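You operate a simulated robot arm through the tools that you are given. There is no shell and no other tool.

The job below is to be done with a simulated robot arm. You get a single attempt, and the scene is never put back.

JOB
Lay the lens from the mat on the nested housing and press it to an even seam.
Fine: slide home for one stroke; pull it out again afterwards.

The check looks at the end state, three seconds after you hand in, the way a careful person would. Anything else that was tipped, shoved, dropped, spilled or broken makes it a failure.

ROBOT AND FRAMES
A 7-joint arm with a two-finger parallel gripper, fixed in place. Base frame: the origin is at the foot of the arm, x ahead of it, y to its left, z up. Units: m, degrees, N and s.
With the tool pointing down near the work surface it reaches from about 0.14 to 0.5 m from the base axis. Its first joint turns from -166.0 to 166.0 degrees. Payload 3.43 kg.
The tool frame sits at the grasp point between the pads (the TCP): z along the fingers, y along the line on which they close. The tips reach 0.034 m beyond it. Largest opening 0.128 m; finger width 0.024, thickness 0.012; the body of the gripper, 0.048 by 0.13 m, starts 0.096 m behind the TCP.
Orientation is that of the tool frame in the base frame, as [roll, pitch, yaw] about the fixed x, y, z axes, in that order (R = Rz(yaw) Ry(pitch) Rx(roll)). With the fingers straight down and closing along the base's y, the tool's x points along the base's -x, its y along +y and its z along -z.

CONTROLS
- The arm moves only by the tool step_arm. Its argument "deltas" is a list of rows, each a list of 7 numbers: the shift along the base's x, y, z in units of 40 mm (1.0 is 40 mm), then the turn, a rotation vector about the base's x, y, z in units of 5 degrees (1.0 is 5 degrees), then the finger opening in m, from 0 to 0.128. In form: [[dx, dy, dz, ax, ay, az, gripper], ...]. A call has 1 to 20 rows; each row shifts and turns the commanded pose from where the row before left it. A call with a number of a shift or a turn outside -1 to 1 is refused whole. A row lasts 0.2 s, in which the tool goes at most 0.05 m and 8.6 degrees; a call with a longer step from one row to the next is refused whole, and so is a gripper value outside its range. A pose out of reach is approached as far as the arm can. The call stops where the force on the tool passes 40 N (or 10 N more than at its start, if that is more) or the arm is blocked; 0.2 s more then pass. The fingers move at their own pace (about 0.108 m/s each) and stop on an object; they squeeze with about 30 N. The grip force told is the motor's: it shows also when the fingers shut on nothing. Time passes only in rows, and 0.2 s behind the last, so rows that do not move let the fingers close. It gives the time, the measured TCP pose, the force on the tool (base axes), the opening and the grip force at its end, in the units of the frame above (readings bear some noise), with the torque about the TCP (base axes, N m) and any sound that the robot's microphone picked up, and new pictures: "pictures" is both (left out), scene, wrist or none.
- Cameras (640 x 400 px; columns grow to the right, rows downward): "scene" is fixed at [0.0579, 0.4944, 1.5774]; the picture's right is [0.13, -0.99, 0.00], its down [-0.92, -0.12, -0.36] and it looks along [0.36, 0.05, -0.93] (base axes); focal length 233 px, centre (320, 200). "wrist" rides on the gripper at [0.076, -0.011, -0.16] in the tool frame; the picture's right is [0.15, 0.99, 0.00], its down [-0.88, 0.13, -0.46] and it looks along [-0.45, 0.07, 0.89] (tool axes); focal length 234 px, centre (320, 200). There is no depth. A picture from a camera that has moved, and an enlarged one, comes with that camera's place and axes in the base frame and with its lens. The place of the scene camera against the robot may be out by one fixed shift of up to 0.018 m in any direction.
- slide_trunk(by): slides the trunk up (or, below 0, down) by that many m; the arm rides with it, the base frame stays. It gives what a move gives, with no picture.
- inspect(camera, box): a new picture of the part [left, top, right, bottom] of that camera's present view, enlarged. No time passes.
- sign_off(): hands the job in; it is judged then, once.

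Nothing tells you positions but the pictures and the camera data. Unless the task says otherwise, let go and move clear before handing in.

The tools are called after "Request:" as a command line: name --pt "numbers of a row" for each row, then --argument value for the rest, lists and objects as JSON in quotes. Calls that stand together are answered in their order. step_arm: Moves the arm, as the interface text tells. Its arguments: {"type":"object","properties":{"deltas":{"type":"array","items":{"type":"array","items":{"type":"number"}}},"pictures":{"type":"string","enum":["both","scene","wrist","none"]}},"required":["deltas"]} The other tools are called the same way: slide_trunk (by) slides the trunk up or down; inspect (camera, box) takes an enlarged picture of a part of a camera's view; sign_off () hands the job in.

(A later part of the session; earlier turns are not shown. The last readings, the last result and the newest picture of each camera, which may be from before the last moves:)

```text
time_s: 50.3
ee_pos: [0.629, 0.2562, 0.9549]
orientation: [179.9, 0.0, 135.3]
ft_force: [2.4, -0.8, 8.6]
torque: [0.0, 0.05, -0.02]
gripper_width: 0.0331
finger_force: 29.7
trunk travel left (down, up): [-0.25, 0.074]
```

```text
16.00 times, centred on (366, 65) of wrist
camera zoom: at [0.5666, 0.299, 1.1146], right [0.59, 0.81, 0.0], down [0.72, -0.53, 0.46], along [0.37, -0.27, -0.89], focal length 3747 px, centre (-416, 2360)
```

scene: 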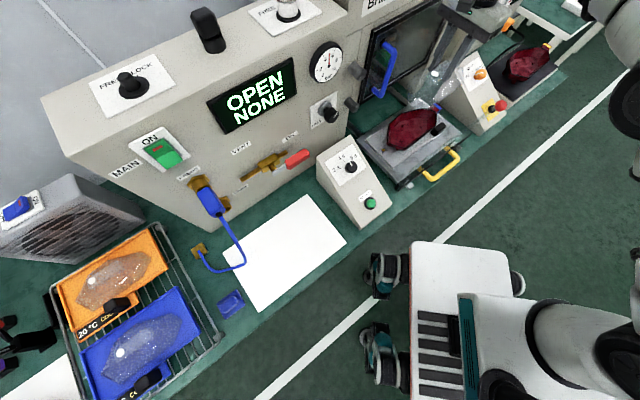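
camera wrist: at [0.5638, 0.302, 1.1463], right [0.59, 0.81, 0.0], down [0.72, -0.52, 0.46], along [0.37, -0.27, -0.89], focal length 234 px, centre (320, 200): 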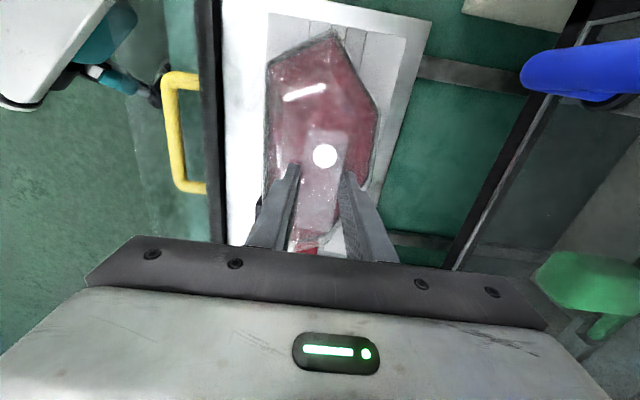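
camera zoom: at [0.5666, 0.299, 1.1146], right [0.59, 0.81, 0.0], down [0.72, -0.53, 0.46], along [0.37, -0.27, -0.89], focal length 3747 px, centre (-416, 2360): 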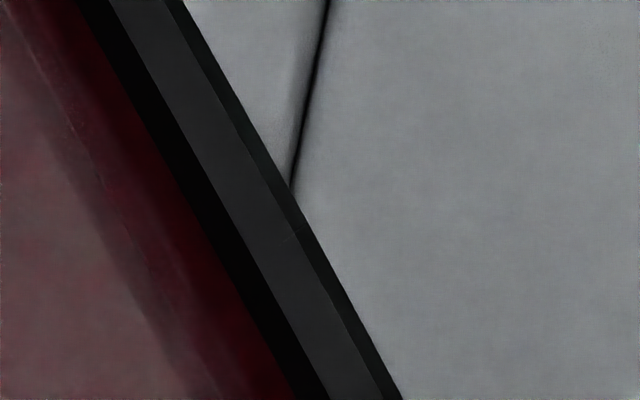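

The clearances are within about a millimetre of even; the lens sits roughly 1 mm too far from the near end. I'll lift slightly, trim that back, and re-seat.

Request:
step_arm --pt "0 0 0.07 0 0 0 0.02" --pt "-0.016 0.014 0 0 0 0 0.02" --pt "0 0 -0.04 0 0 0 0.02" --pt "0 0 -0.03 0 0 0 0.02" --pt "0 0 0 0 0 0 0.02" --pictures "none"

Request:
inspect --camera "wrist" --box '[318, 10, 350, 30]'

Request:
inspect --camera "wrist" --box '[300, 235, 332, 255]'

Request:
inspect --camera "wrist" --box '[255, 95, 287, 115]'

Request:
inspect --camera "wrist" --box '[362, 120, 394, 140]'

```text
time_s: 51.5
ee_pos: [0.6278, 0.2555, 0.9543]
orientation: [180.0, 0.0, 135.4]
ft_force: [-1.5, -2.8, 8.5]
torque: [0.02, 0.29, 0.0]
gripper_width: 0.033
finger_force: 30.0
trunk travel left (down, up): [-0.25, 0.074]
```

```text
16.00 times, centred on (334, 20) of wrist
camera zoom: at [0.5654, 0.2996, 1.1146], right [0.59, 0.81, 0.0], down [0.72, -0.53, 0.46], along [0.37, -0.27, -0.89], focal length 3747 px, centre (96, 3080)
```

zoom: 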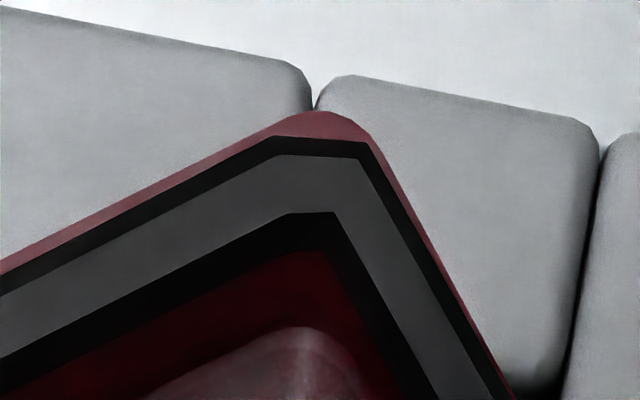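

```text
16.00 times, centred on (316, 245) of wrist
camera zoom: at [0.5654, 0.2996, 1.1146], right [0.59, 0.81, 0.0], down [0.72, -0.53, 0.46], along [0.37, -0.27, -0.89], focal length 3747 px, centre (384, -520)
```

zoom: 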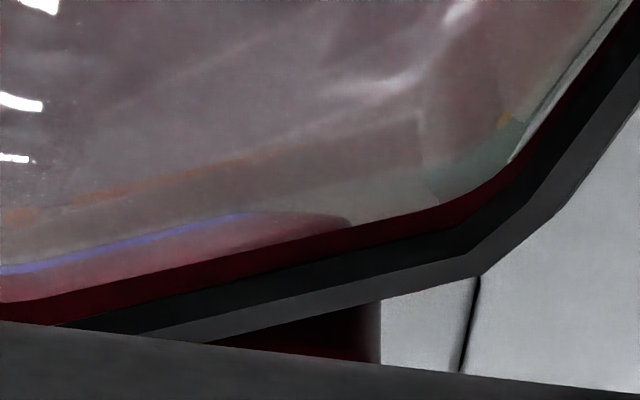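

```text
16.00 times, centred on (271, 105) of wrist
camera zoom: at [0.5654, 0.2996, 1.1146], right [0.59, 0.81, 0.0], down [0.72, -0.53, 0.46], along [0.37, -0.27, -0.89], focal length 3747 px, centre (1104, 1720)
```

zoom: 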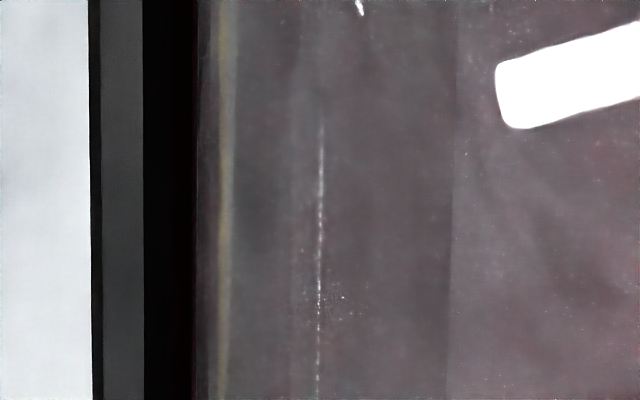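

```text
16.00 times, centred on (378, 130) of wrist
camera zoom: at [0.5654, 0.2996, 1.1146], right [0.59, 0.81, 0.0], down [0.72, -0.53, 0.46], along [0.37, -0.27, -0.89], focal length 3747 px, centre (-608, 1320)
```

zoom: 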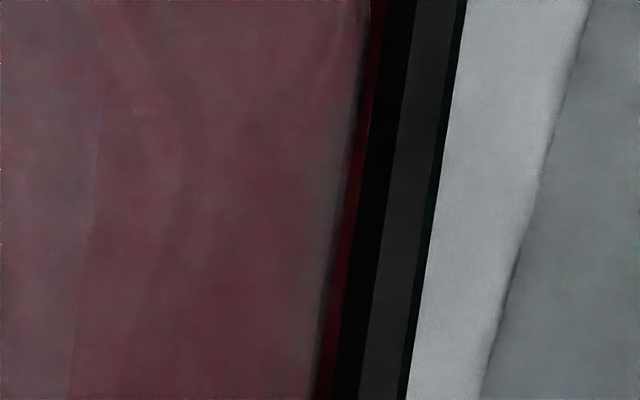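

The housing moved with the lens (the nest's seams shifted relative to it), so the lens is already keyed into the housing and I had nudged the housing about 1 mm. I'll move it straight back the same amount.

Request:
step_arm --pt "0.016 -0.014 0.01 0 0 0 0.02" --pt "0 0 0 0 0 0 0.02" --pictures "none"

Request:
inspect --camera "wrist" --box '[318, 10, 350, 30]'

Request:
inspect --camera "wrist" --box '[300, 235, 332, 255]'

Request:
inspect --camera "wrist" --box '[362, 120, 394, 140]'

Request:
inspect --camera "scene" --box '[370, 95, 450, 155]'

```text
time_s: 52.1
ee_pos: [0.6284, 0.2565, 0.954]
orientation: [179.9, 0.0, 135.4]
ft_force: [-1.7, 0.8, 9.1]
torque: [-0.07, 0.04, -0.02]
gripper_width: 0.033
finger_force: 30.7
trunk travel left (down, up): [-0.25, 0.074]
```

```text
16.00 times, centred on (334, 20) of wrist
camera zoom: at [0.5656, 0.2995, 1.1146], right [0.59, 0.81, 0.0], down [0.72, -0.52, 0.46], along [0.37, -0.27, -0.89], focal length 3747 px, centre (96, 3080)
```

zoom: 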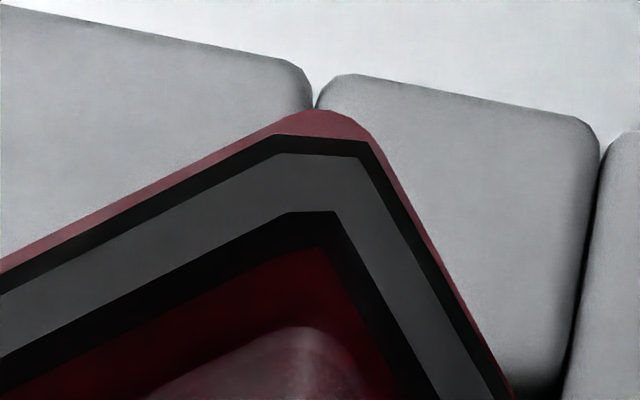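

```text
16.00 times, centred on (316, 245) of wrist
camera zoom: at [0.5656, 0.2995, 1.1146], right [0.59, 0.81, 0.0], down [0.72, -0.52, 0.46], along [0.37, -0.27, -0.89], focal length 3747 px, centre (384, -520)
```

zoom: 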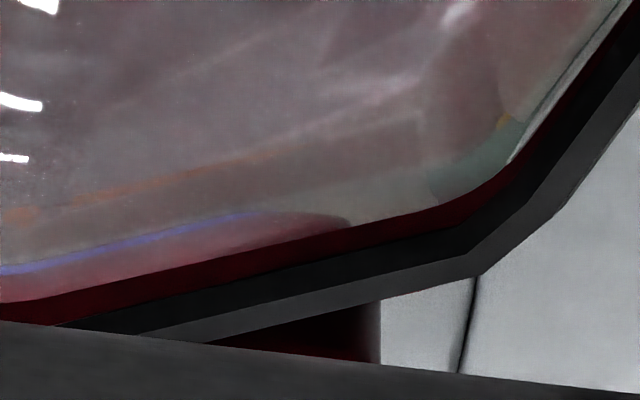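

```text
16.00 times, centred on (378, 130) of wrist
camera zoom: at [0.5656, 0.2995, 1.1146], right [0.59, 0.81, 0.0], down [0.72, -0.52, 0.46], along [0.37, -0.27, -0.89], focal length 3747 px, centre (-608, 1320)
```

zoom: 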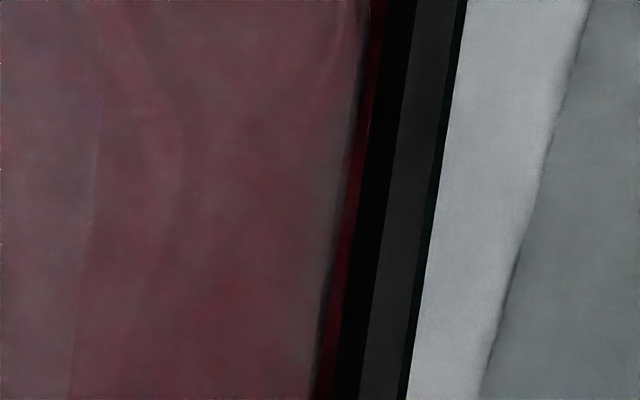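

```text
6.67 times, centred on (410, 125) of scene
camera zoom: at [0.0579, 0.4944, 1.5774], right [0.13, -0.99, 0.0], down [-0.92, -0.12, -0.36], along [0.36, 0.05, -0.93], focal length 1554 px, centre (-280, 700)
```

zoom: 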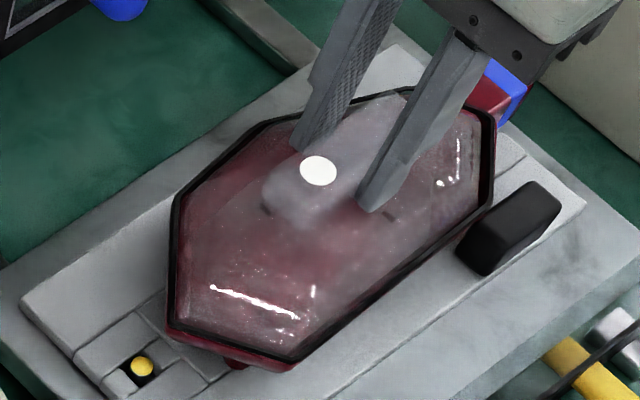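

Request:
step_arm --pt "0 0 0.02 0 0 0 0.02" --pt "0.016 -0.016 0 0 0 0 0.02" --pt "0 0 0 0 0 0 0.02" --pictures "none"

Request:
inspect --camera "wrist" --box '[318, 10, 350, 30]'

Request:
inspect --camera "wrist" --box '[300, 235, 332, 255]'

```text
time_s: 52.9
ee_pos: [0.628, 0.2557, 0.9552]
orientation: [-179.9, 0.0, 135.5]
ft_force: [-2.6, 3.7, 5.3]
torque: [0.11, 0.0, 0.02]
gripper_width: 0.0332
finger_force: 30.0
trunk travel left (down, up): [-0.25, 0.074]
```

```text
16.00 times, centred on (334, 20) of wrist
camera zoom: at [0.5663, 0.2992, 1.1147], right [0.59, 0.81, 0.0], down [0.72, -0.52, 0.45], along [0.37, -0.27, -0.89], focal length 3747 px, centre (96, 3080)
```

zoom: 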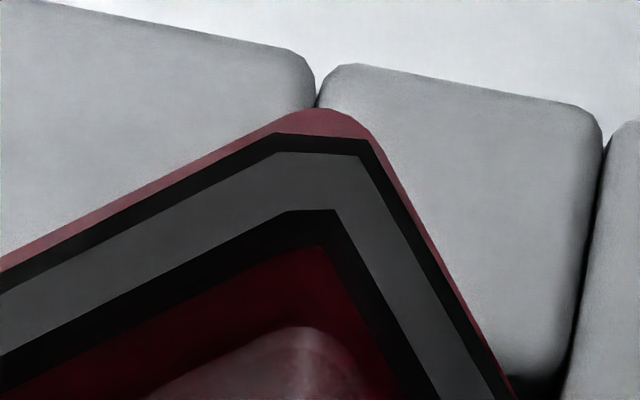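

```text
16.00 times, centred on (316, 245) of wrist
camera zoom: at [0.5663, 0.2992, 1.1147], right [0.59, 0.81, 0.0], down [0.72, -0.52, 0.45], along [0.37, -0.27, -0.89], focal length 3747 px, centre (384, -520)
```

zoom: 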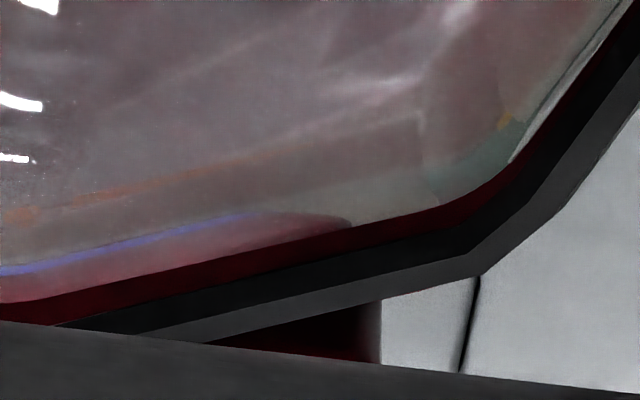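

Request:
step_arm --pt "0.011 0.027 0 0 0 0 0.02" --pt "0 0 0 0 0 0 0.02" --pictures "none"

Request:
inspect --camera "wrist" --box '[318, 10, 350, 30]'

Request:
inspect --camera "wrist" --box '[300, 235, 332, 255]'

Request:
inspect --camera "scene" --box '[360, 90, 460, 165]'

```text
time_s: 53.5
ee_pos: [0.629, 0.2545, 0.9543]
orientation: [-180.0, -0.1, 135.4]
ft_force: [-3.3, -0.9, 6.1]
torque: [0.01, 0.14, 0.02]
gripper_width: 0.0334
finger_force: 29.6
trunk travel left (down, up): [-0.25, 0.074]
```

```text
16.00 times, centred on (334, 20) of wrist
camera zoom: at [0.5669, 0.2996, 1.1146], right [0.59, 0.81, 0.0], down [0.72, -0.52, 0.46], along [0.37, -0.27, -0.89], focal length 3747 px, centre (96, 3080)
```

zoom: 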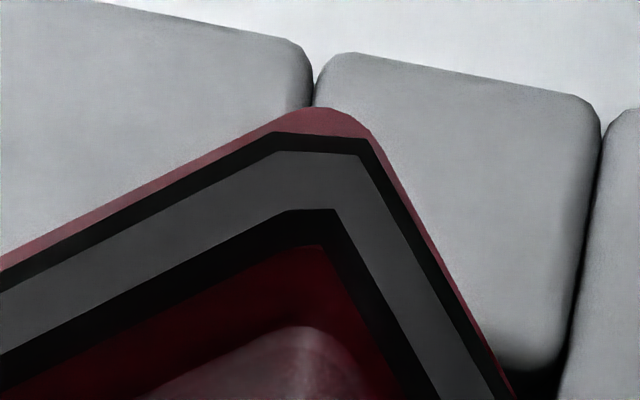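

```text
16.00 times, centred on (316, 245) of wrist
camera zoom: at [0.5669, 0.2996, 1.1146], right [0.59, 0.81, 0.0], down [0.72, -0.52, 0.46], along [0.37, -0.27, -0.89], focal length 3747 px, centre (384, -520)
```

zoom: 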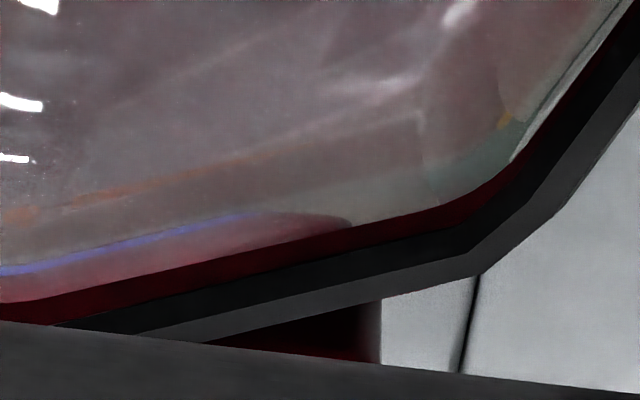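

```text
5.33 times, centred on (410, 128) of scene
camera zoom: at [0.0579, 0.4944, 1.5774], right [0.13, -0.99, 0.0], down [-0.92, -0.12, -0.36], along [0.36, 0.05, -0.93], focal length 1243 px, centre (-160, 587)
```

zoom: 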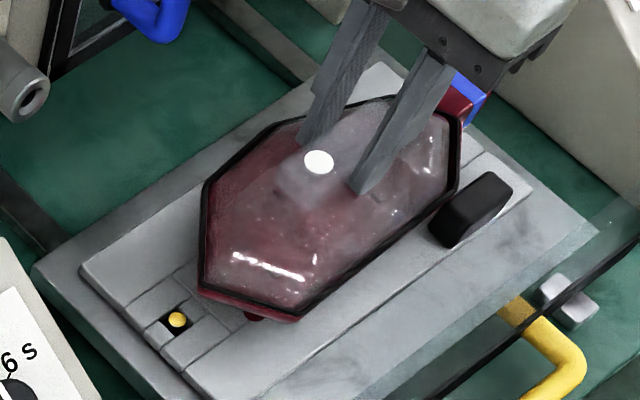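

The lens is keyed in the housing and the slide itself hasn't moved. I'll ease the downward load and open the fingers gently.

Request:
step_arm --pt "-0.004 -0.002 0.012 0 0 0 0.03" --pt "0 0 0 0 0 0 0.034" --pt "0 0 0 0 0 0 0.037" --pt "0 0 0 0 0 0 0.042" --pt "0 0 0 0 0 0 0.05" --pt "0 0 0 0 0 0 0.06" --pictures "none"

Request:
inspect --camera "wrist" --box '[255, 10, 385, 97]'

Request:
inspect --camera "wrist" --box '[240, 90, 400, 260]'

Request:
inspect --camera "scene" --box '[360, 90, 460, 165]'

```text
time_s: 54.9
ee_pos: [0.6287, 0.2557, 0.9553]
orientation: [-179.9, 0.0, 135.3]
ft_force: [0.1, -0.3, -0.2]
torque: [0.0, -0.01, 0.04]
gripper_width: 0.0599
finger_force: 0.0
trunk travel left (down, up): [-0.25, 0.074]
```

```text
4.60 times, centred on (320, 54) of wrist
camera zoom: at [0.5671, 0.2999, 1.115], right [0.59, 0.81, 0.0], down [0.72, -0.52, 0.46], along [0.37, -0.27, -0.89], focal length 1077 px, centre (320, 874)
```

zoom: 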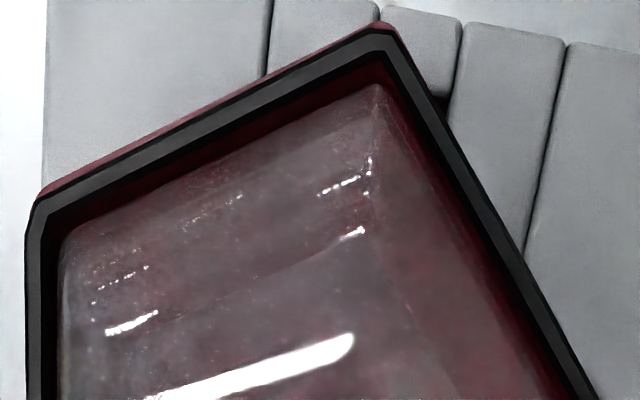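

```text
2.35 times, centred on (320, 175) of wrist
camera zoom: at [0.5671, 0.2999, 1.115], right [0.59, 0.81, 0.0], down [0.72, -0.52, 0.46], along [0.37, -0.27, -0.89], focal length 551 px, centre (320, 259)
```

zoom: 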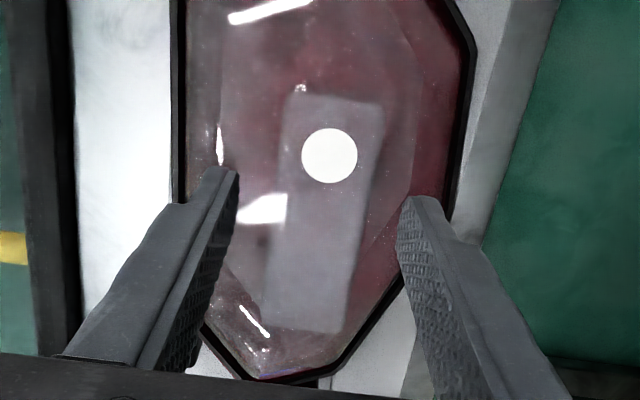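

```text
5.33 times, centred on (410, 128) of scene
camera zoom: at [0.0579, 0.4944, 1.5774], right [0.13, -0.99, 0.0], down [-0.92, -0.12, -0.36], along [0.36, 0.05, -0.93], focal length 1243 px, centre (-160, 587)
```

zoom: 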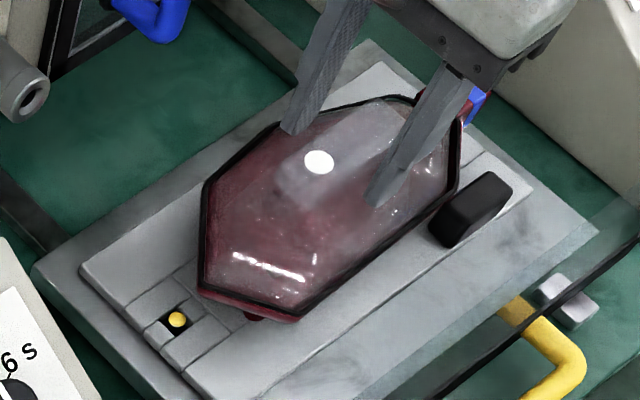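

The lens stayed in place when released. I'll rise straight up and look at the seating and at the machine's display.

Request:
step_arm --pt "0 0 0.4 0 0 0 0.06" --pt "0 0 0.8 0 0 0 0.06" --pt "0 0 1 0 0 0 0.06" --pt "0 0 1 0 0 0 0.06" --pt "0 0 1 0 0 0 0.06" --pt "0 0 0.6 0 0 0 0.06"

Request:
inspect --camera "wrist" --box '[240, 20, 400, 200]'

Request:
inspect --camera "scene" --box '[370, 90, 450, 150]'

Request:
inspect --camera "scene" --box '[200, 50, 300, 140]'

```text
time_s: 56.3
ee_pos: [0.6274, 0.2564, 1.1464]
orientation: [-179.9, -0.1, 135.4]
ft_force: [-0.3, -0.1, -0.6]
torque: [0.0, 0.0, -0.02]
gripper_width: 0.06
finger_force: 0.1
trunk travel left (down, up): [-0.25, 0.074]
camera wrist: at [0.566, 0.2996, 1.3068], right [0.59, 0.81, 0.0], down [0.72, -0.52, 0.46], along [0.37, -0.27, -0.89], focal length 234 px, centre (320, 200)
```

scene: 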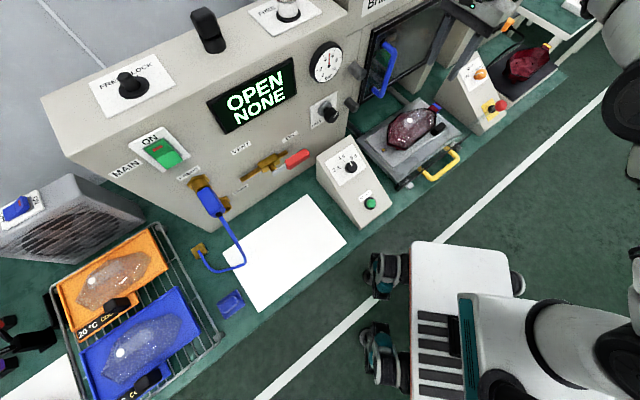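
wrist: 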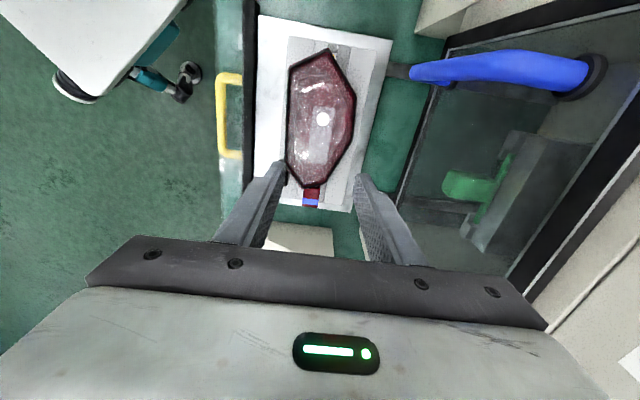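

```text
2.22 times, centred on (320, 110) of wrist
camera zoom: at [0.566, 0.2996, 1.3068], right [0.59, 0.81, 0.0], down [0.72, -0.52, 0.46], along [0.37, -0.27, -0.89], focal length 520 px, centre (320, 400)
```

zoom: 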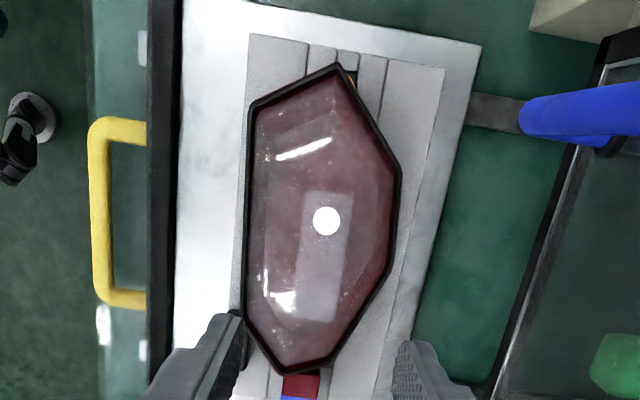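

```text
6.67 times, centred on (410, 120) of scene
camera zoom: at [0.0579, 0.4944, 1.5774], right [0.13, -0.99, 0.0], down [-0.92, -0.12, -0.36], along [0.36, 0.05, -0.93], focal length 1554 px, centre (-280, 733)
```

zoom: 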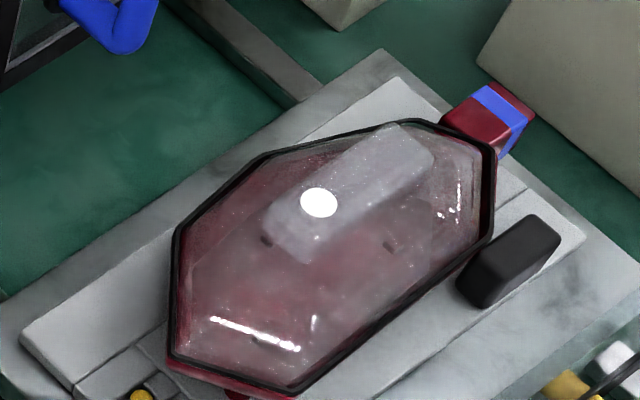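

```text
4.44 times, centred on (250, 95) of scene
camera zoom: at [0.0579, 0.4944, 1.5774], right [0.13, -0.99, 0.0], down [-0.92, -0.12, -0.36], along [0.36, 0.05, -0.93], focal length 1036 px, centre (631, 667)
```

zoom: 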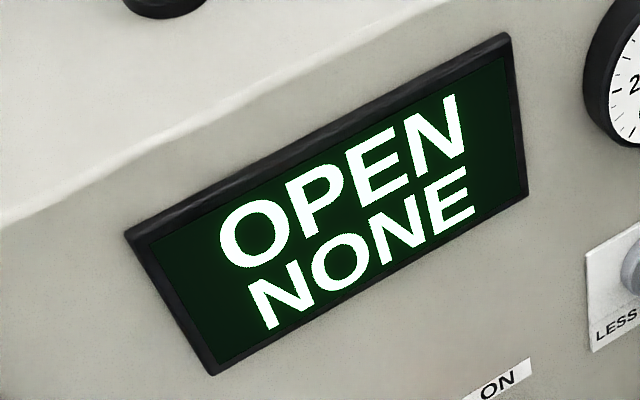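

The lens sits evenly in the seal. Next is the slide: I'll back off over the yellow handle, and tilt the tool 30° so that the fingers can straddle the bar while keeping the gripper body away from the guard panel.

Request:
step_arm --pt "-0.735 -0.83 0 0 0 0 0.05" --pt "-0.735 -0.83 0 0 0 0 0.045" --pt "-0.735 -0.83 0 0 0 0 0.04" --pt "-0.735 -0.83 0 0 0 0 0.04" --pt "-0.735 -0.83 0 0 0 0 0.04" --pt "0 0 0 0.697 -0.717 0 0.04" --pt "0 0 0 0.697 -0.717 0 0.04" --pt "0 0 0 0.697 -0.717 0 0.04" --pt "0 0 0 0.697 -0.717 0 0.04" --pt "0 0 0 0.697 -0.717 0 0.04" --pt "0 0 0 0.697 -0.717 0 0.04"

```text
time_s: 58.7
ee_pos: [0.4809, 0.0888, 1.1471]
orientation: [150.1, 0.7, 135.4]
ft_force: [-0.8, -0.4, 0.1]
torque: [0.01, -0.01, -0.04]
gripper_width: 0.0399
finger_force: 0.0
trunk travel left (down, up): [-0.25, 0.074]
camera wrist: at [0.3642, 0.0792, 1.2791], right [0.5, 0.72, 0.49], down [0.54, -0.7, 0.47], along [0.68, 0.03, -0.73], focal length 234 px, centre (320, 200)
```

scene: 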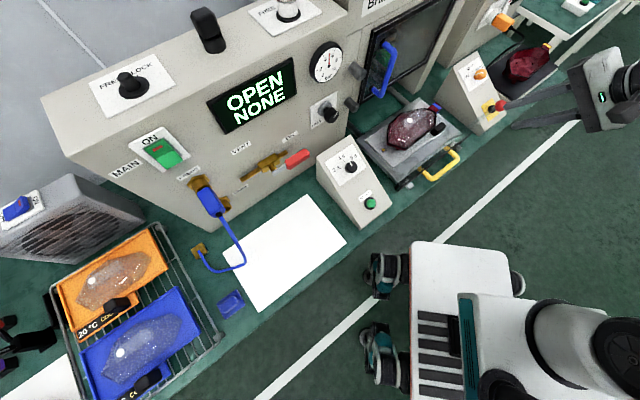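
wrist: 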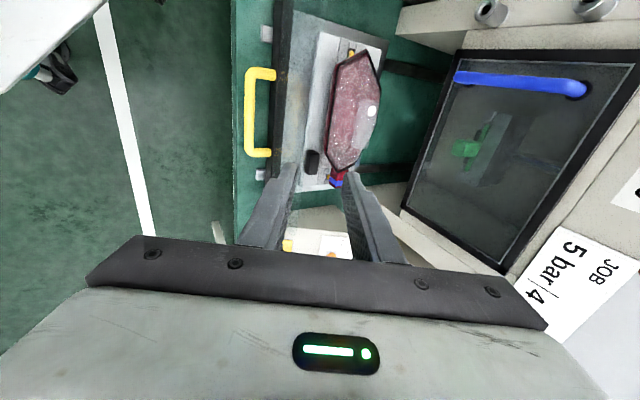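

The tilt works, and the camera now sees a JOB card on the right of the press with settings. I'll read it in full.

Request:
inspect --camera "wrist" --box '[510, 160, 640, 340]'

Request:
inspect --camera "wrist" --box '[220, 0, 400, 200]'

Request:
inspect --camera "wrist" --box '[400, 40, 640, 260]'

```text
2.22 times, centred on (575, 250) of wrist
camera zoom: at [0.3642, 0.0792, 1.2791], right [0.5, 0.72, 0.49], down [0.54, -0.7, 0.47], along [0.68, 0.03, -0.73], focal length 520 px, centre (-247, 89)
```

zoom: 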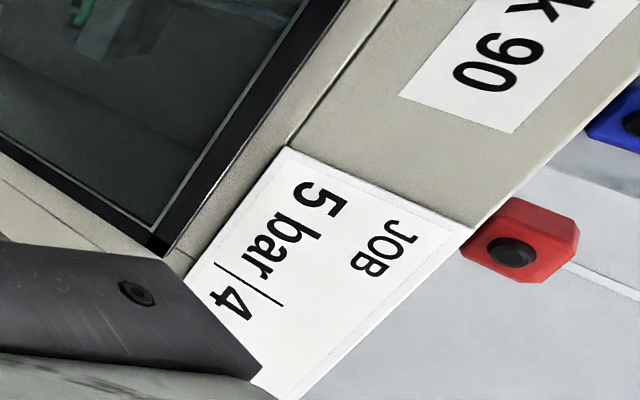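

```text
2.00 times, centred on (310, 100) of wrist
camera zoom: at [0.3642, 0.0792, 1.2791], right [0.5, 0.72, 0.49], down [0.54, -0.7, 0.47], along [0.68, 0.03, -0.73], focal length 468 px, centre (340, 400)
```

zoom: 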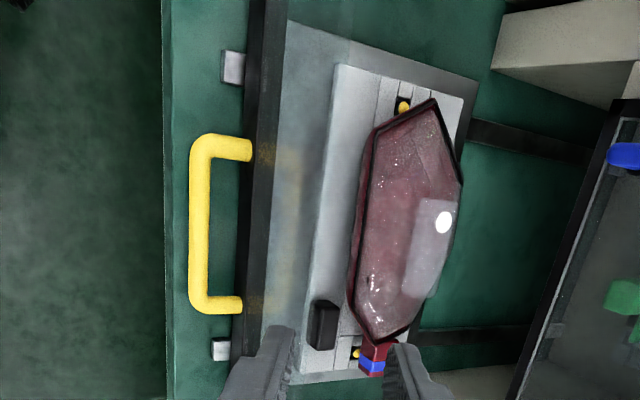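

```text
1.82 times, centred on (520, 150) of wrist
camera zoom: at [0.3642, 0.0792, 1.2791], right [0.5, 0.72, 0.49], down [0.54, -0.7, 0.47], along [0.68, 0.03, -0.73], focal length 426 px, centre (-44, 291)
```

zoom: 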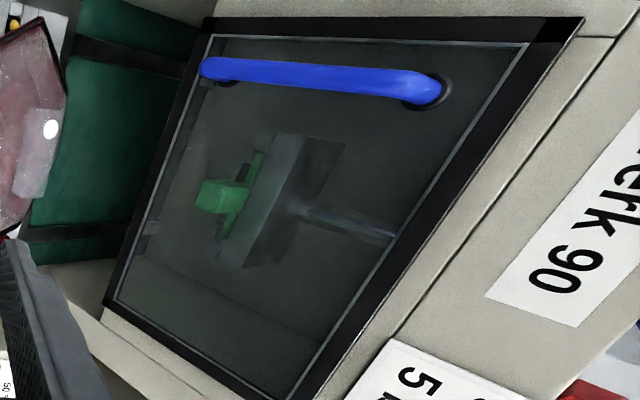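

The card reads "JOB 5 bar | 4 …", matching the gauge and dial so far, but part of it is hidden by the gripper. I'll shift the camera to see the rest and the tools around it.

Request:
step_arm --pt "0.7 -0.72 0.6 0 0 0 0.04" --pt "0.7 -0.72 0.6 0 0 0 0.04" --pictures "wrist"

Request:
inspect --camera "wrist" --box '[480, 60, 640, 340]'

```text
time_s: 59.3
ee_pos: [0.5384, 0.0325, 1.1947]
orientation: [150.2, 0.7, 135.3]
ft_force: [0.5, 0.0, 0.8]
torque: [-0.01, 0.03, -0.02]
gripper_width: 0.0399
finger_force: 0.0
trunk travel left (down, up): [-0.25, 0.074]
camera wrist: at [0.4213, 0.0217, 1.3277], right [0.5, 0.72, 0.49], down [0.54, -0.7, 0.47], along [0.68, 0.03, -0.73], focal length 234 px, centre (320, 200)
```

wrist: 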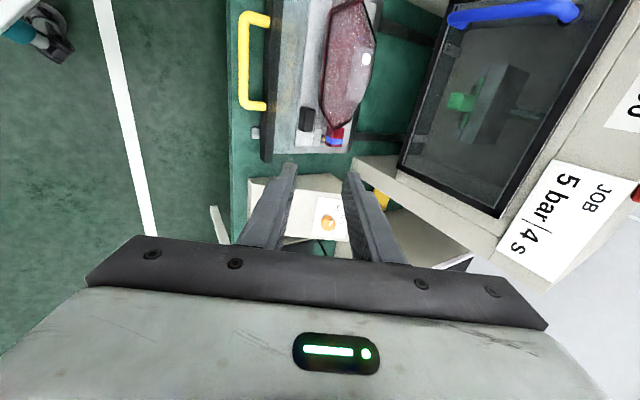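

```text
1.43 times, centred on (560, 200) of wrist
camera zoom: at [0.4213, 0.0217, 1.3277], right [0.5, 0.72, 0.49], down [0.54, -0.7, 0.47], along [0.68, 0.03, -0.73], focal length 334 px, centre (-23, 200)
```

zoom: 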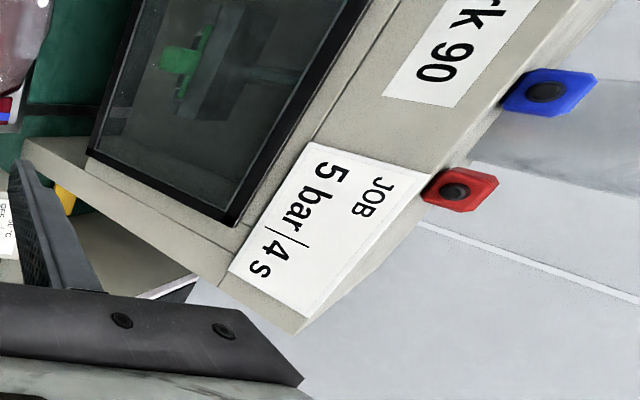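

The card reads "JOB 5 bar | 4 s", which agrees with the gauge (5) and the timer dial (4 s), so no settings need changing. I'll check the FREE/LOCK knobs on the console top before moving the slide.

Request:
inspect --camera "scene" --box '[90, 50, 180, 120]'

Request:
inspect --camera "scene" --box '[180, 0, 240, 60]'

Request:
inspect --camera "scene" --box '[245, 0, 325, 40]'

Request:
inspect --camera "scene" --box '[380, 110, 480, 200]'

Request:
inspect --camera "scene" --box '[340, 40, 480, 130]'

```text
5.71 times, centred on (135, 85) of scene
camera zoom: at [0.0579, 0.4944, 1.5774], right [0.13, -0.99, 0.0], down [-0.92, -0.12, -0.36], along [0.36, 0.05, -0.93], focal length 1332 px, centre (1377, 857)
```

zoom: 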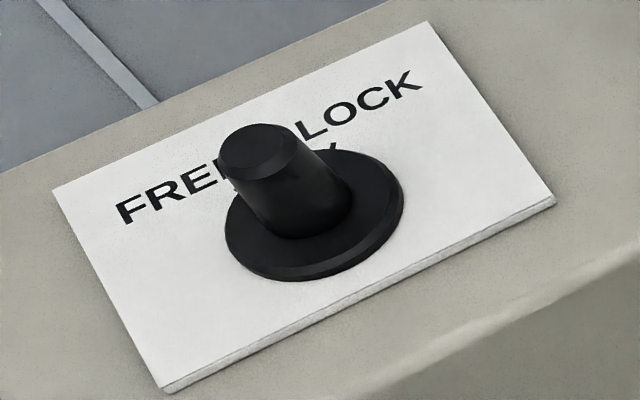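

```text
6.67 times, centred on (210, 30) of scene
camera zoom: at [0.0579, 0.4944, 1.5774], right [0.13, -0.99, 0.0], down [-0.92, -0.12, -0.36], along [0.36, 0.05, -0.93], focal length 1554 px, centre (1053, 1333)
```

zoom: 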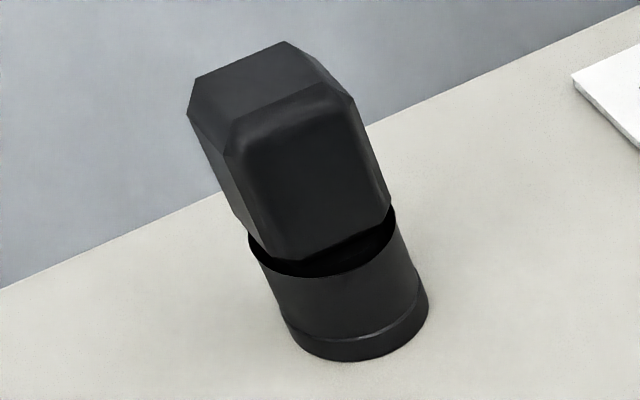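

```text
8.00 times, centred on (285, 20) of scene
camera zoom: at [0.0579, 0.4944, 1.5774], right [0.13, -0.99, 0.0], down [-0.92, -0.12, -0.36], along [0.36, 0.05, -0.93], focal length 1865 px, centre (600, 1640)
```

zoom: 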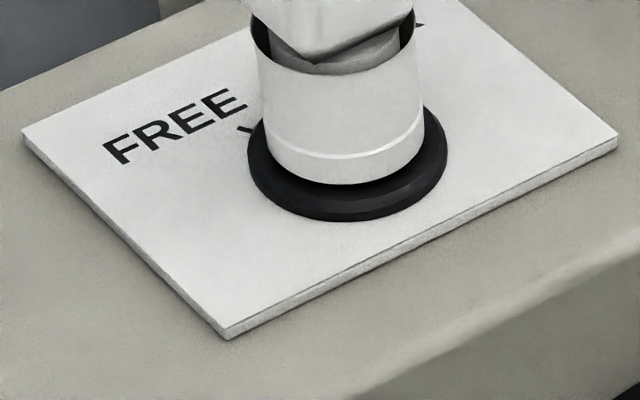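

```text
4.44 times, centred on (430, 155) of scene
camera zoom: at [0.0579, 0.4944, 1.5774], right [0.13, -0.99, 0.0], down [-0.92, -0.12, -0.36], along [0.36, 0.05, -0.93], focal length 1036 px, centre (-169, 400)
```

zoom: 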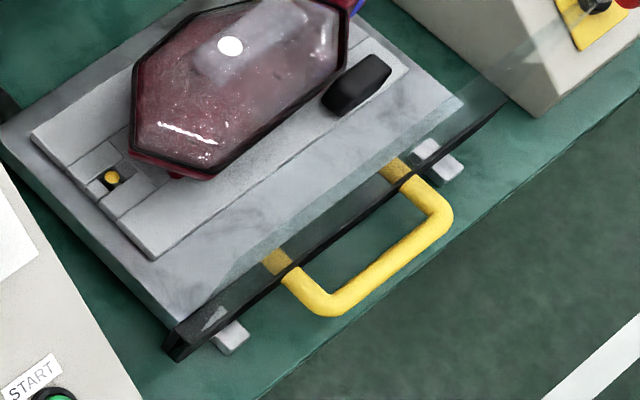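

```text
4.44 times, centred on (410, 85) of scene
camera zoom: at [0.0579, 0.4944, 1.5774], right [0.13, -0.99, 0.0], down [-0.92, -0.12, -0.36], along [0.36, 0.05, -0.93], focal length 1036 px, centre (-80, 711)
```

zoom: 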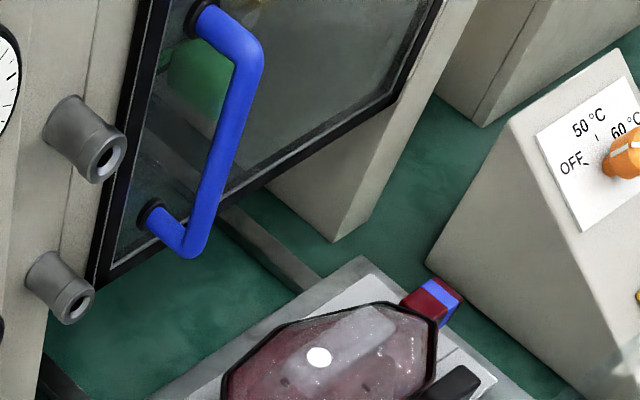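

The knobs give no reason for change, and all job settings agree. I'll bring the tilted gripper down towards the yellow handle, stopping short for a close look.

Request:
step_arm --pt "-0.34 0.127 -0.9 0 0 0 0.04" --pt "-0.34 0.127 -0.9 0 0 0 0.04" --pt "-0.34 0.127 -0.9 0 0 0 0.04" --pt "-0.34 0.127 -0.9 0 0 0 0.04" --pt "-0.34 0.127 -0.9 0 0 0 0.038" --pt "-0.34 0.127 -0.9 0 0 0 0.036"

Request:
inspect --camera "wrist" --box '[200, 20, 440, 230]'

Request:
inspect --camera "scene" --box '[390, 110, 490, 200]'

```text
time_s: 60.7
ee_pos: [0.4564, 0.0628, 0.9783]
orientation: [150.1, 0.5, 135.2]
ft_force: [-0.2, 0.5, 0.4]
torque: [-0.01, 0.0, -0.02]
gripper_width: 0.0361
finger_force: 0.1
trunk travel left (down, up): [-0.25, 0.074]
camera wrist: at [0.3384, 0.0525, 1.1108], right [0.5, 0.72, 0.49], down [0.54, -0.7, 0.47], along [0.68, 0.03, -0.73], focal length 234 px, centre (320, 200)
```

scene: 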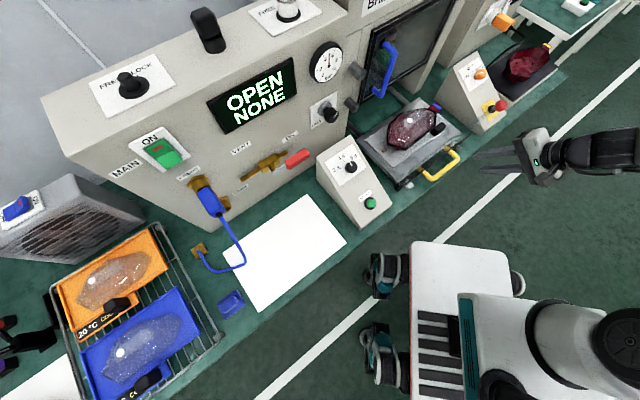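
wrist: 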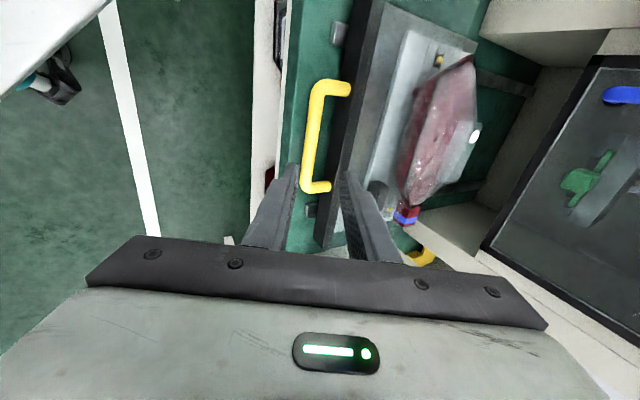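

```text
1.90 times, centred on (320, 125) of wrist
camera zoom: at [0.3384, 0.0525, 1.1108], right [0.5, 0.72, 0.49], down [0.54, -0.7, 0.47], along [0.68, 0.03, -0.73], focal length 446 px, centre (320, 343)
```

zoom: 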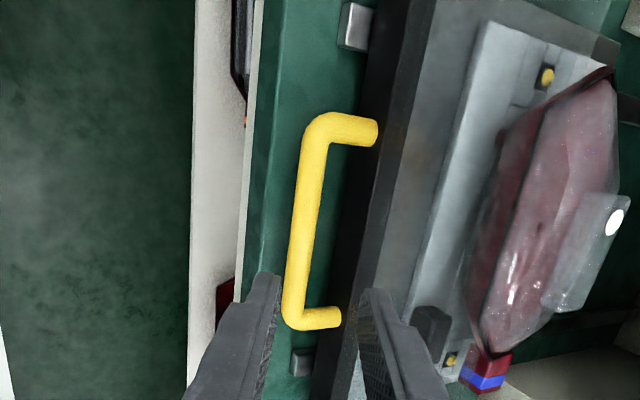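

```text
4.44 times, centred on (440, 155) of scene
camera zoom: at [0.0579, 0.4944, 1.5774], right [0.13, -0.99, 0.0], down [-0.92, -0.12, -0.36], along [0.36, 0.05, -0.93], focal length 1036 px, centre (-213, 400)
```

zoom: 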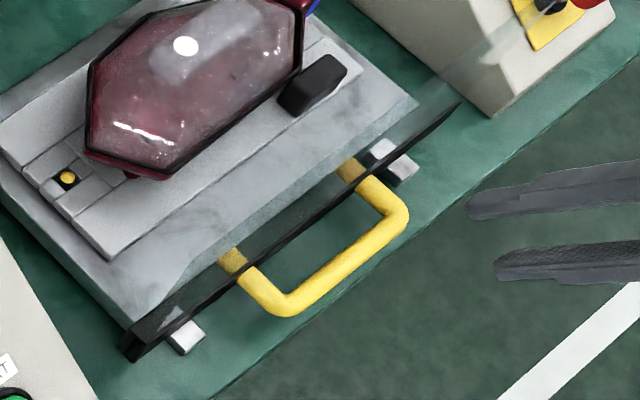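

Triangulating from three views puts the handle bar's centre at about (0.505, 0.111, 0.83). I'll move to just above it along the tool axis and verify the fingers will straddle the bar.

Request:
step_arm --pt "0.13 0.14 -0.7 0 0 0 0.034" --pt "0.13 0.14 -0.69 0 0 0 0.034"

Request:
inspect --camera "wrist" --box '[220, 60, 420, 240]'

Request:
inspect --camera "scene" --box '[400, 100, 520, 200]'

```text
time_s: 61.3
ee_pos: [0.467, 0.0723, 0.9227]
orientation: [150.3, 0.6, 135.4]
ft_force: [0.3, -0.1, 0.2]
torque: [0.0, -0.02, 0.03]
gripper_width: 0.0339
finger_force: 0.0
trunk travel left (down, up): [-0.25, 0.074]
camera wrist: at [0.3488, 0.0629, 1.0548], right [0.5, 0.72, 0.49], down [0.54, -0.7, 0.47], along [0.68, 0.03, -0.73], focal length 234 px, centre (320, 200)
```

scene: 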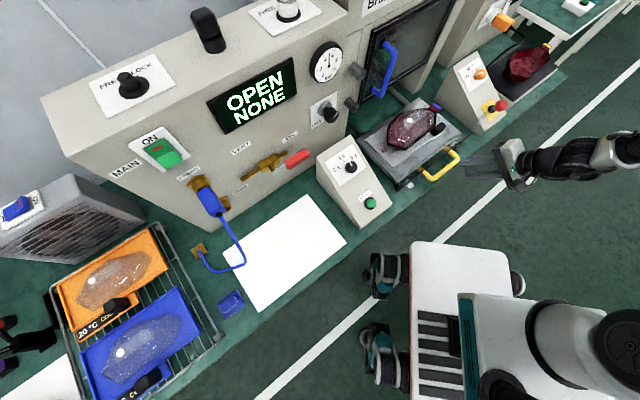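
wrist: 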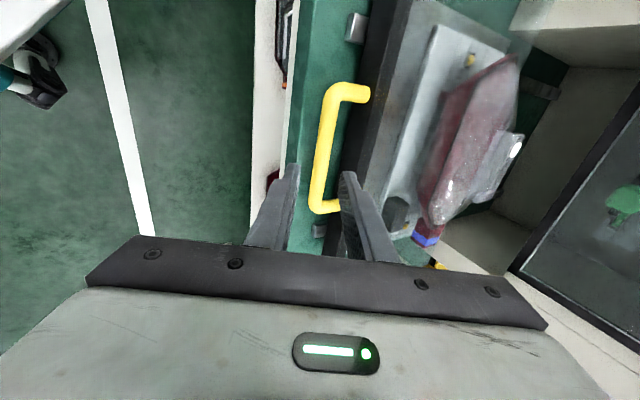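

```text
2.22 times, centred on (320, 150) of wrist
camera zoom: at [0.3488, 0.0629, 1.0548], right [0.5, 0.72, 0.49], down [0.54, -0.7, 0.47], along [0.68, 0.03, -0.73], focal length 520 px, centre (320, 311)
```

zoom: 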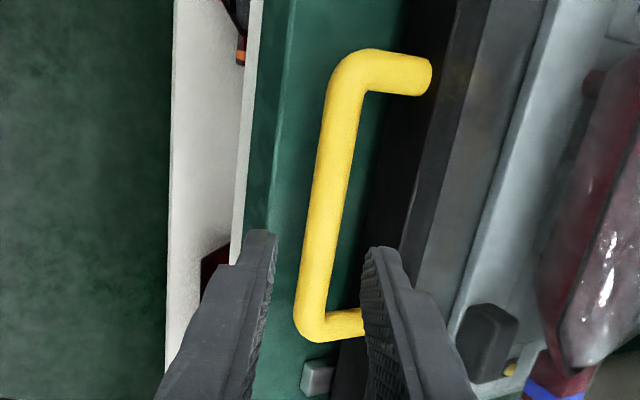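

```text
4.00 times, centred on (460, 150) of scene
camera zoom: at [0.0579, 0.4944, 1.5774], right [0.13, -0.99, 0.0], down [-0.92, -0.12, -0.36], along [0.36, 0.05, -0.93], focal length 932 px, centre (-240, 400)
```

zoom: 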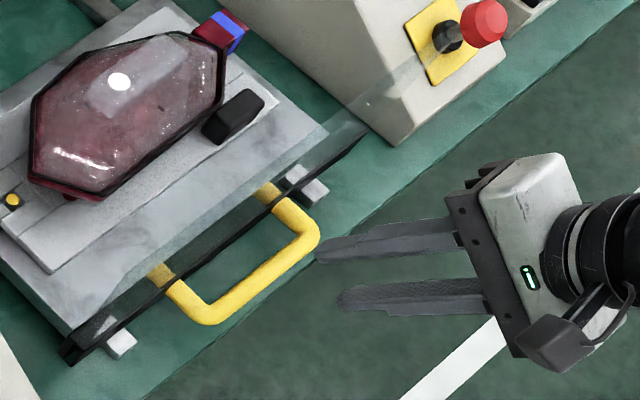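

Request:
step_arm --pt "0.4 0.42 -0.75 0 0 0 0.034" --pt "0 0 0 0 0 0 0.034" --pictures "none"

Request:
inspect --camera "wrist" --box '[220, 60, 420, 240]'

Request:
inspect --camera "scene" --box '[410, 120, 490, 190]'

```text
time_s: 61.9
ee_pos: [0.483, 0.0899, 0.8936]
orientation: [150.2, 0.6, 135.3]
ft_force: [0.6, -1.0, -0.6]
torque: [0.03, 0.04, -0.03]
gripper_width: 0.0338
finger_force: 0.1
trunk travel left (down, up): [-0.25, 0.074]
```

```text
2.22 times, centred on (320, 150) of wrist
camera zoom: at [0.3651, 0.0802, 1.0252], right [0.5, 0.72, 0.49], down [0.54, -0.7, 0.47], along [0.68, 0.03, -0.73], focal length 520 px, centre (320, 311)
```

zoom: 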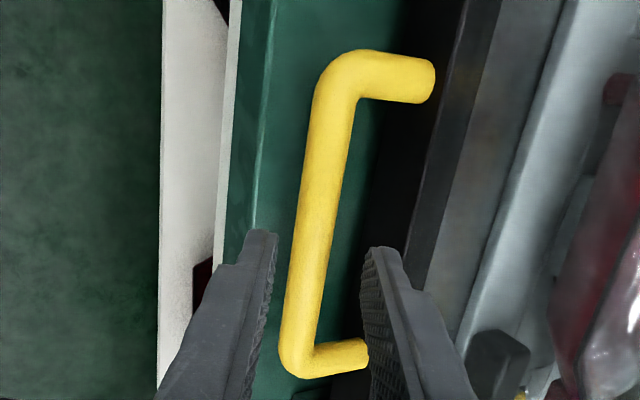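

```text
5.71 times, centred on (450, 155) of scene
camera zoom: at [0.0579, 0.4944, 1.5774], right [0.13, -0.99, 0.0], down [-0.92, -0.12, -0.36], along [0.36, 0.05, -0.93], focal length 1332 px, centre (-423, 457)
```

zoom: 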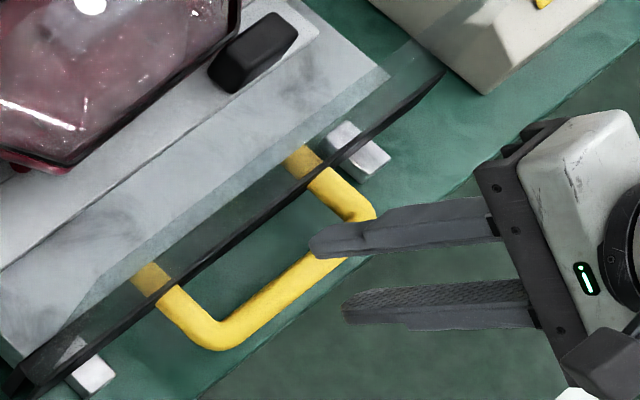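

Request:
step_arm --pt "0.21 0.21 -0.58 0 0 0 0.034" --pt "0 0 0 0 0 0 0.034" --pictures "none"

Request:
inspect --camera "wrist" --box '[240, 100, 400, 240]'

Request:
inspect --camera "scene" --box '[410, 120, 490, 190]'

```text
time_s: 62.5
ee_pos: [0.4915, 0.0981, 0.8697]
orientation: [150.2, 0.7, 135.3]
ft_force: [0.1, 0.1, 0.0]
torque: [0.04, 0.05, -0.03]
gripper_width: 0.0341
finger_force: 0.0
trunk travel left (down, up): [-0.25, 0.074]
```

```text
2.86 times, centred on (320, 170) of wrist
camera zoom: at [0.3735, 0.0886, 1.0019], right [0.5, 0.72, 0.49], down [0.54, -0.7, 0.47], along [0.68, 0.03, -0.73], focal length 669 px, centre (320, 286)
```

zoom: 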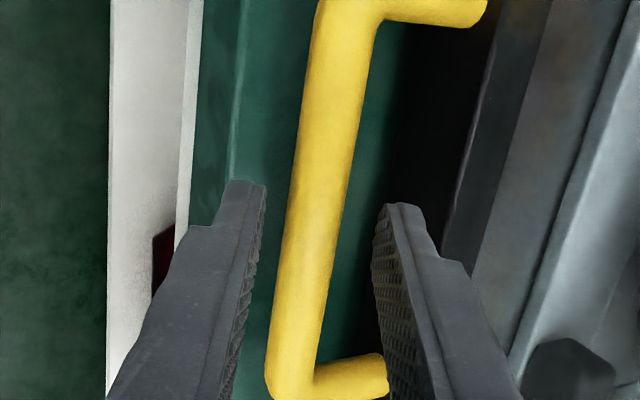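

```text
5.71 times, centred on (450, 155) of scene
camera zoom: at [0.0579, 0.4944, 1.5774], right [0.13, -0.99, 0.0], down [-0.92, -0.12, -0.36], along [0.36, 0.05, -0.93], focal length 1332 px, centre (-423, 457)
```

zoom: 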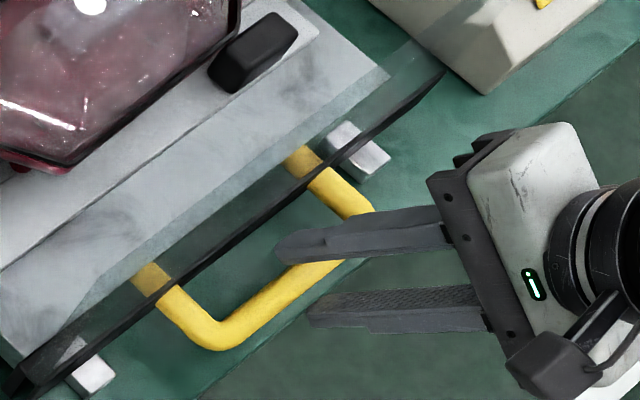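

Request:
step_arm --pt "0.14 0.15 -0.36 0 0 0 0.034" --pt "0 0 0 0 0 0 0.034" --pictures "none"

Request:
inspect --camera "wrist" --box '[240, 100, 400, 240]'

Request:
inspect --camera "scene" --box '[410, 120, 490, 190]'

```text
time_s: 63.1
ee_pos: [0.4968, 0.1062, 0.8561]
orientation: [150.1, 0.6, 135.4]
ft_force: [-0.3, 0.0, 0.4]
torque: [0.03, 0.02, 0.06]
gripper_width: 0.0341
finger_force: 0.1
trunk travel left (down, up): [-0.25, 0.074]
```

```text
2.86 times, centred on (320, 170) of wrist
camera zoom: at [0.3786, 0.0949, 0.9878], right [0.5, 0.72, 0.49], down [0.54, -0.7, 0.47], along [0.68, 0.03, -0.73], focal length 669 px, centre (320, 286)
```

zoom: 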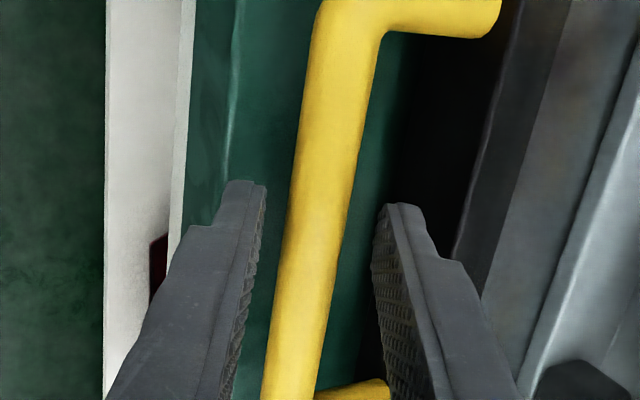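

```text
5.71 times, centred on (450, 155) of scene
camera zoom: at [0.0579, 0.4944, 1.5774], right [0.13, -0.99, 0.0], down [-0.92, -0.12, -0.36], along [0.36, 0.05, -0.93], focal length 1332 px, centre (-423, 457)
```

zoom: 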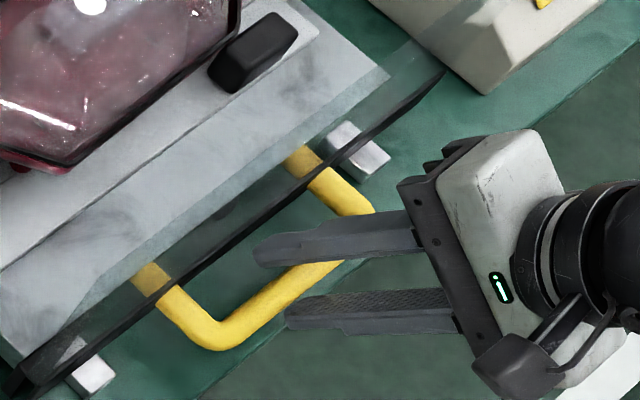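

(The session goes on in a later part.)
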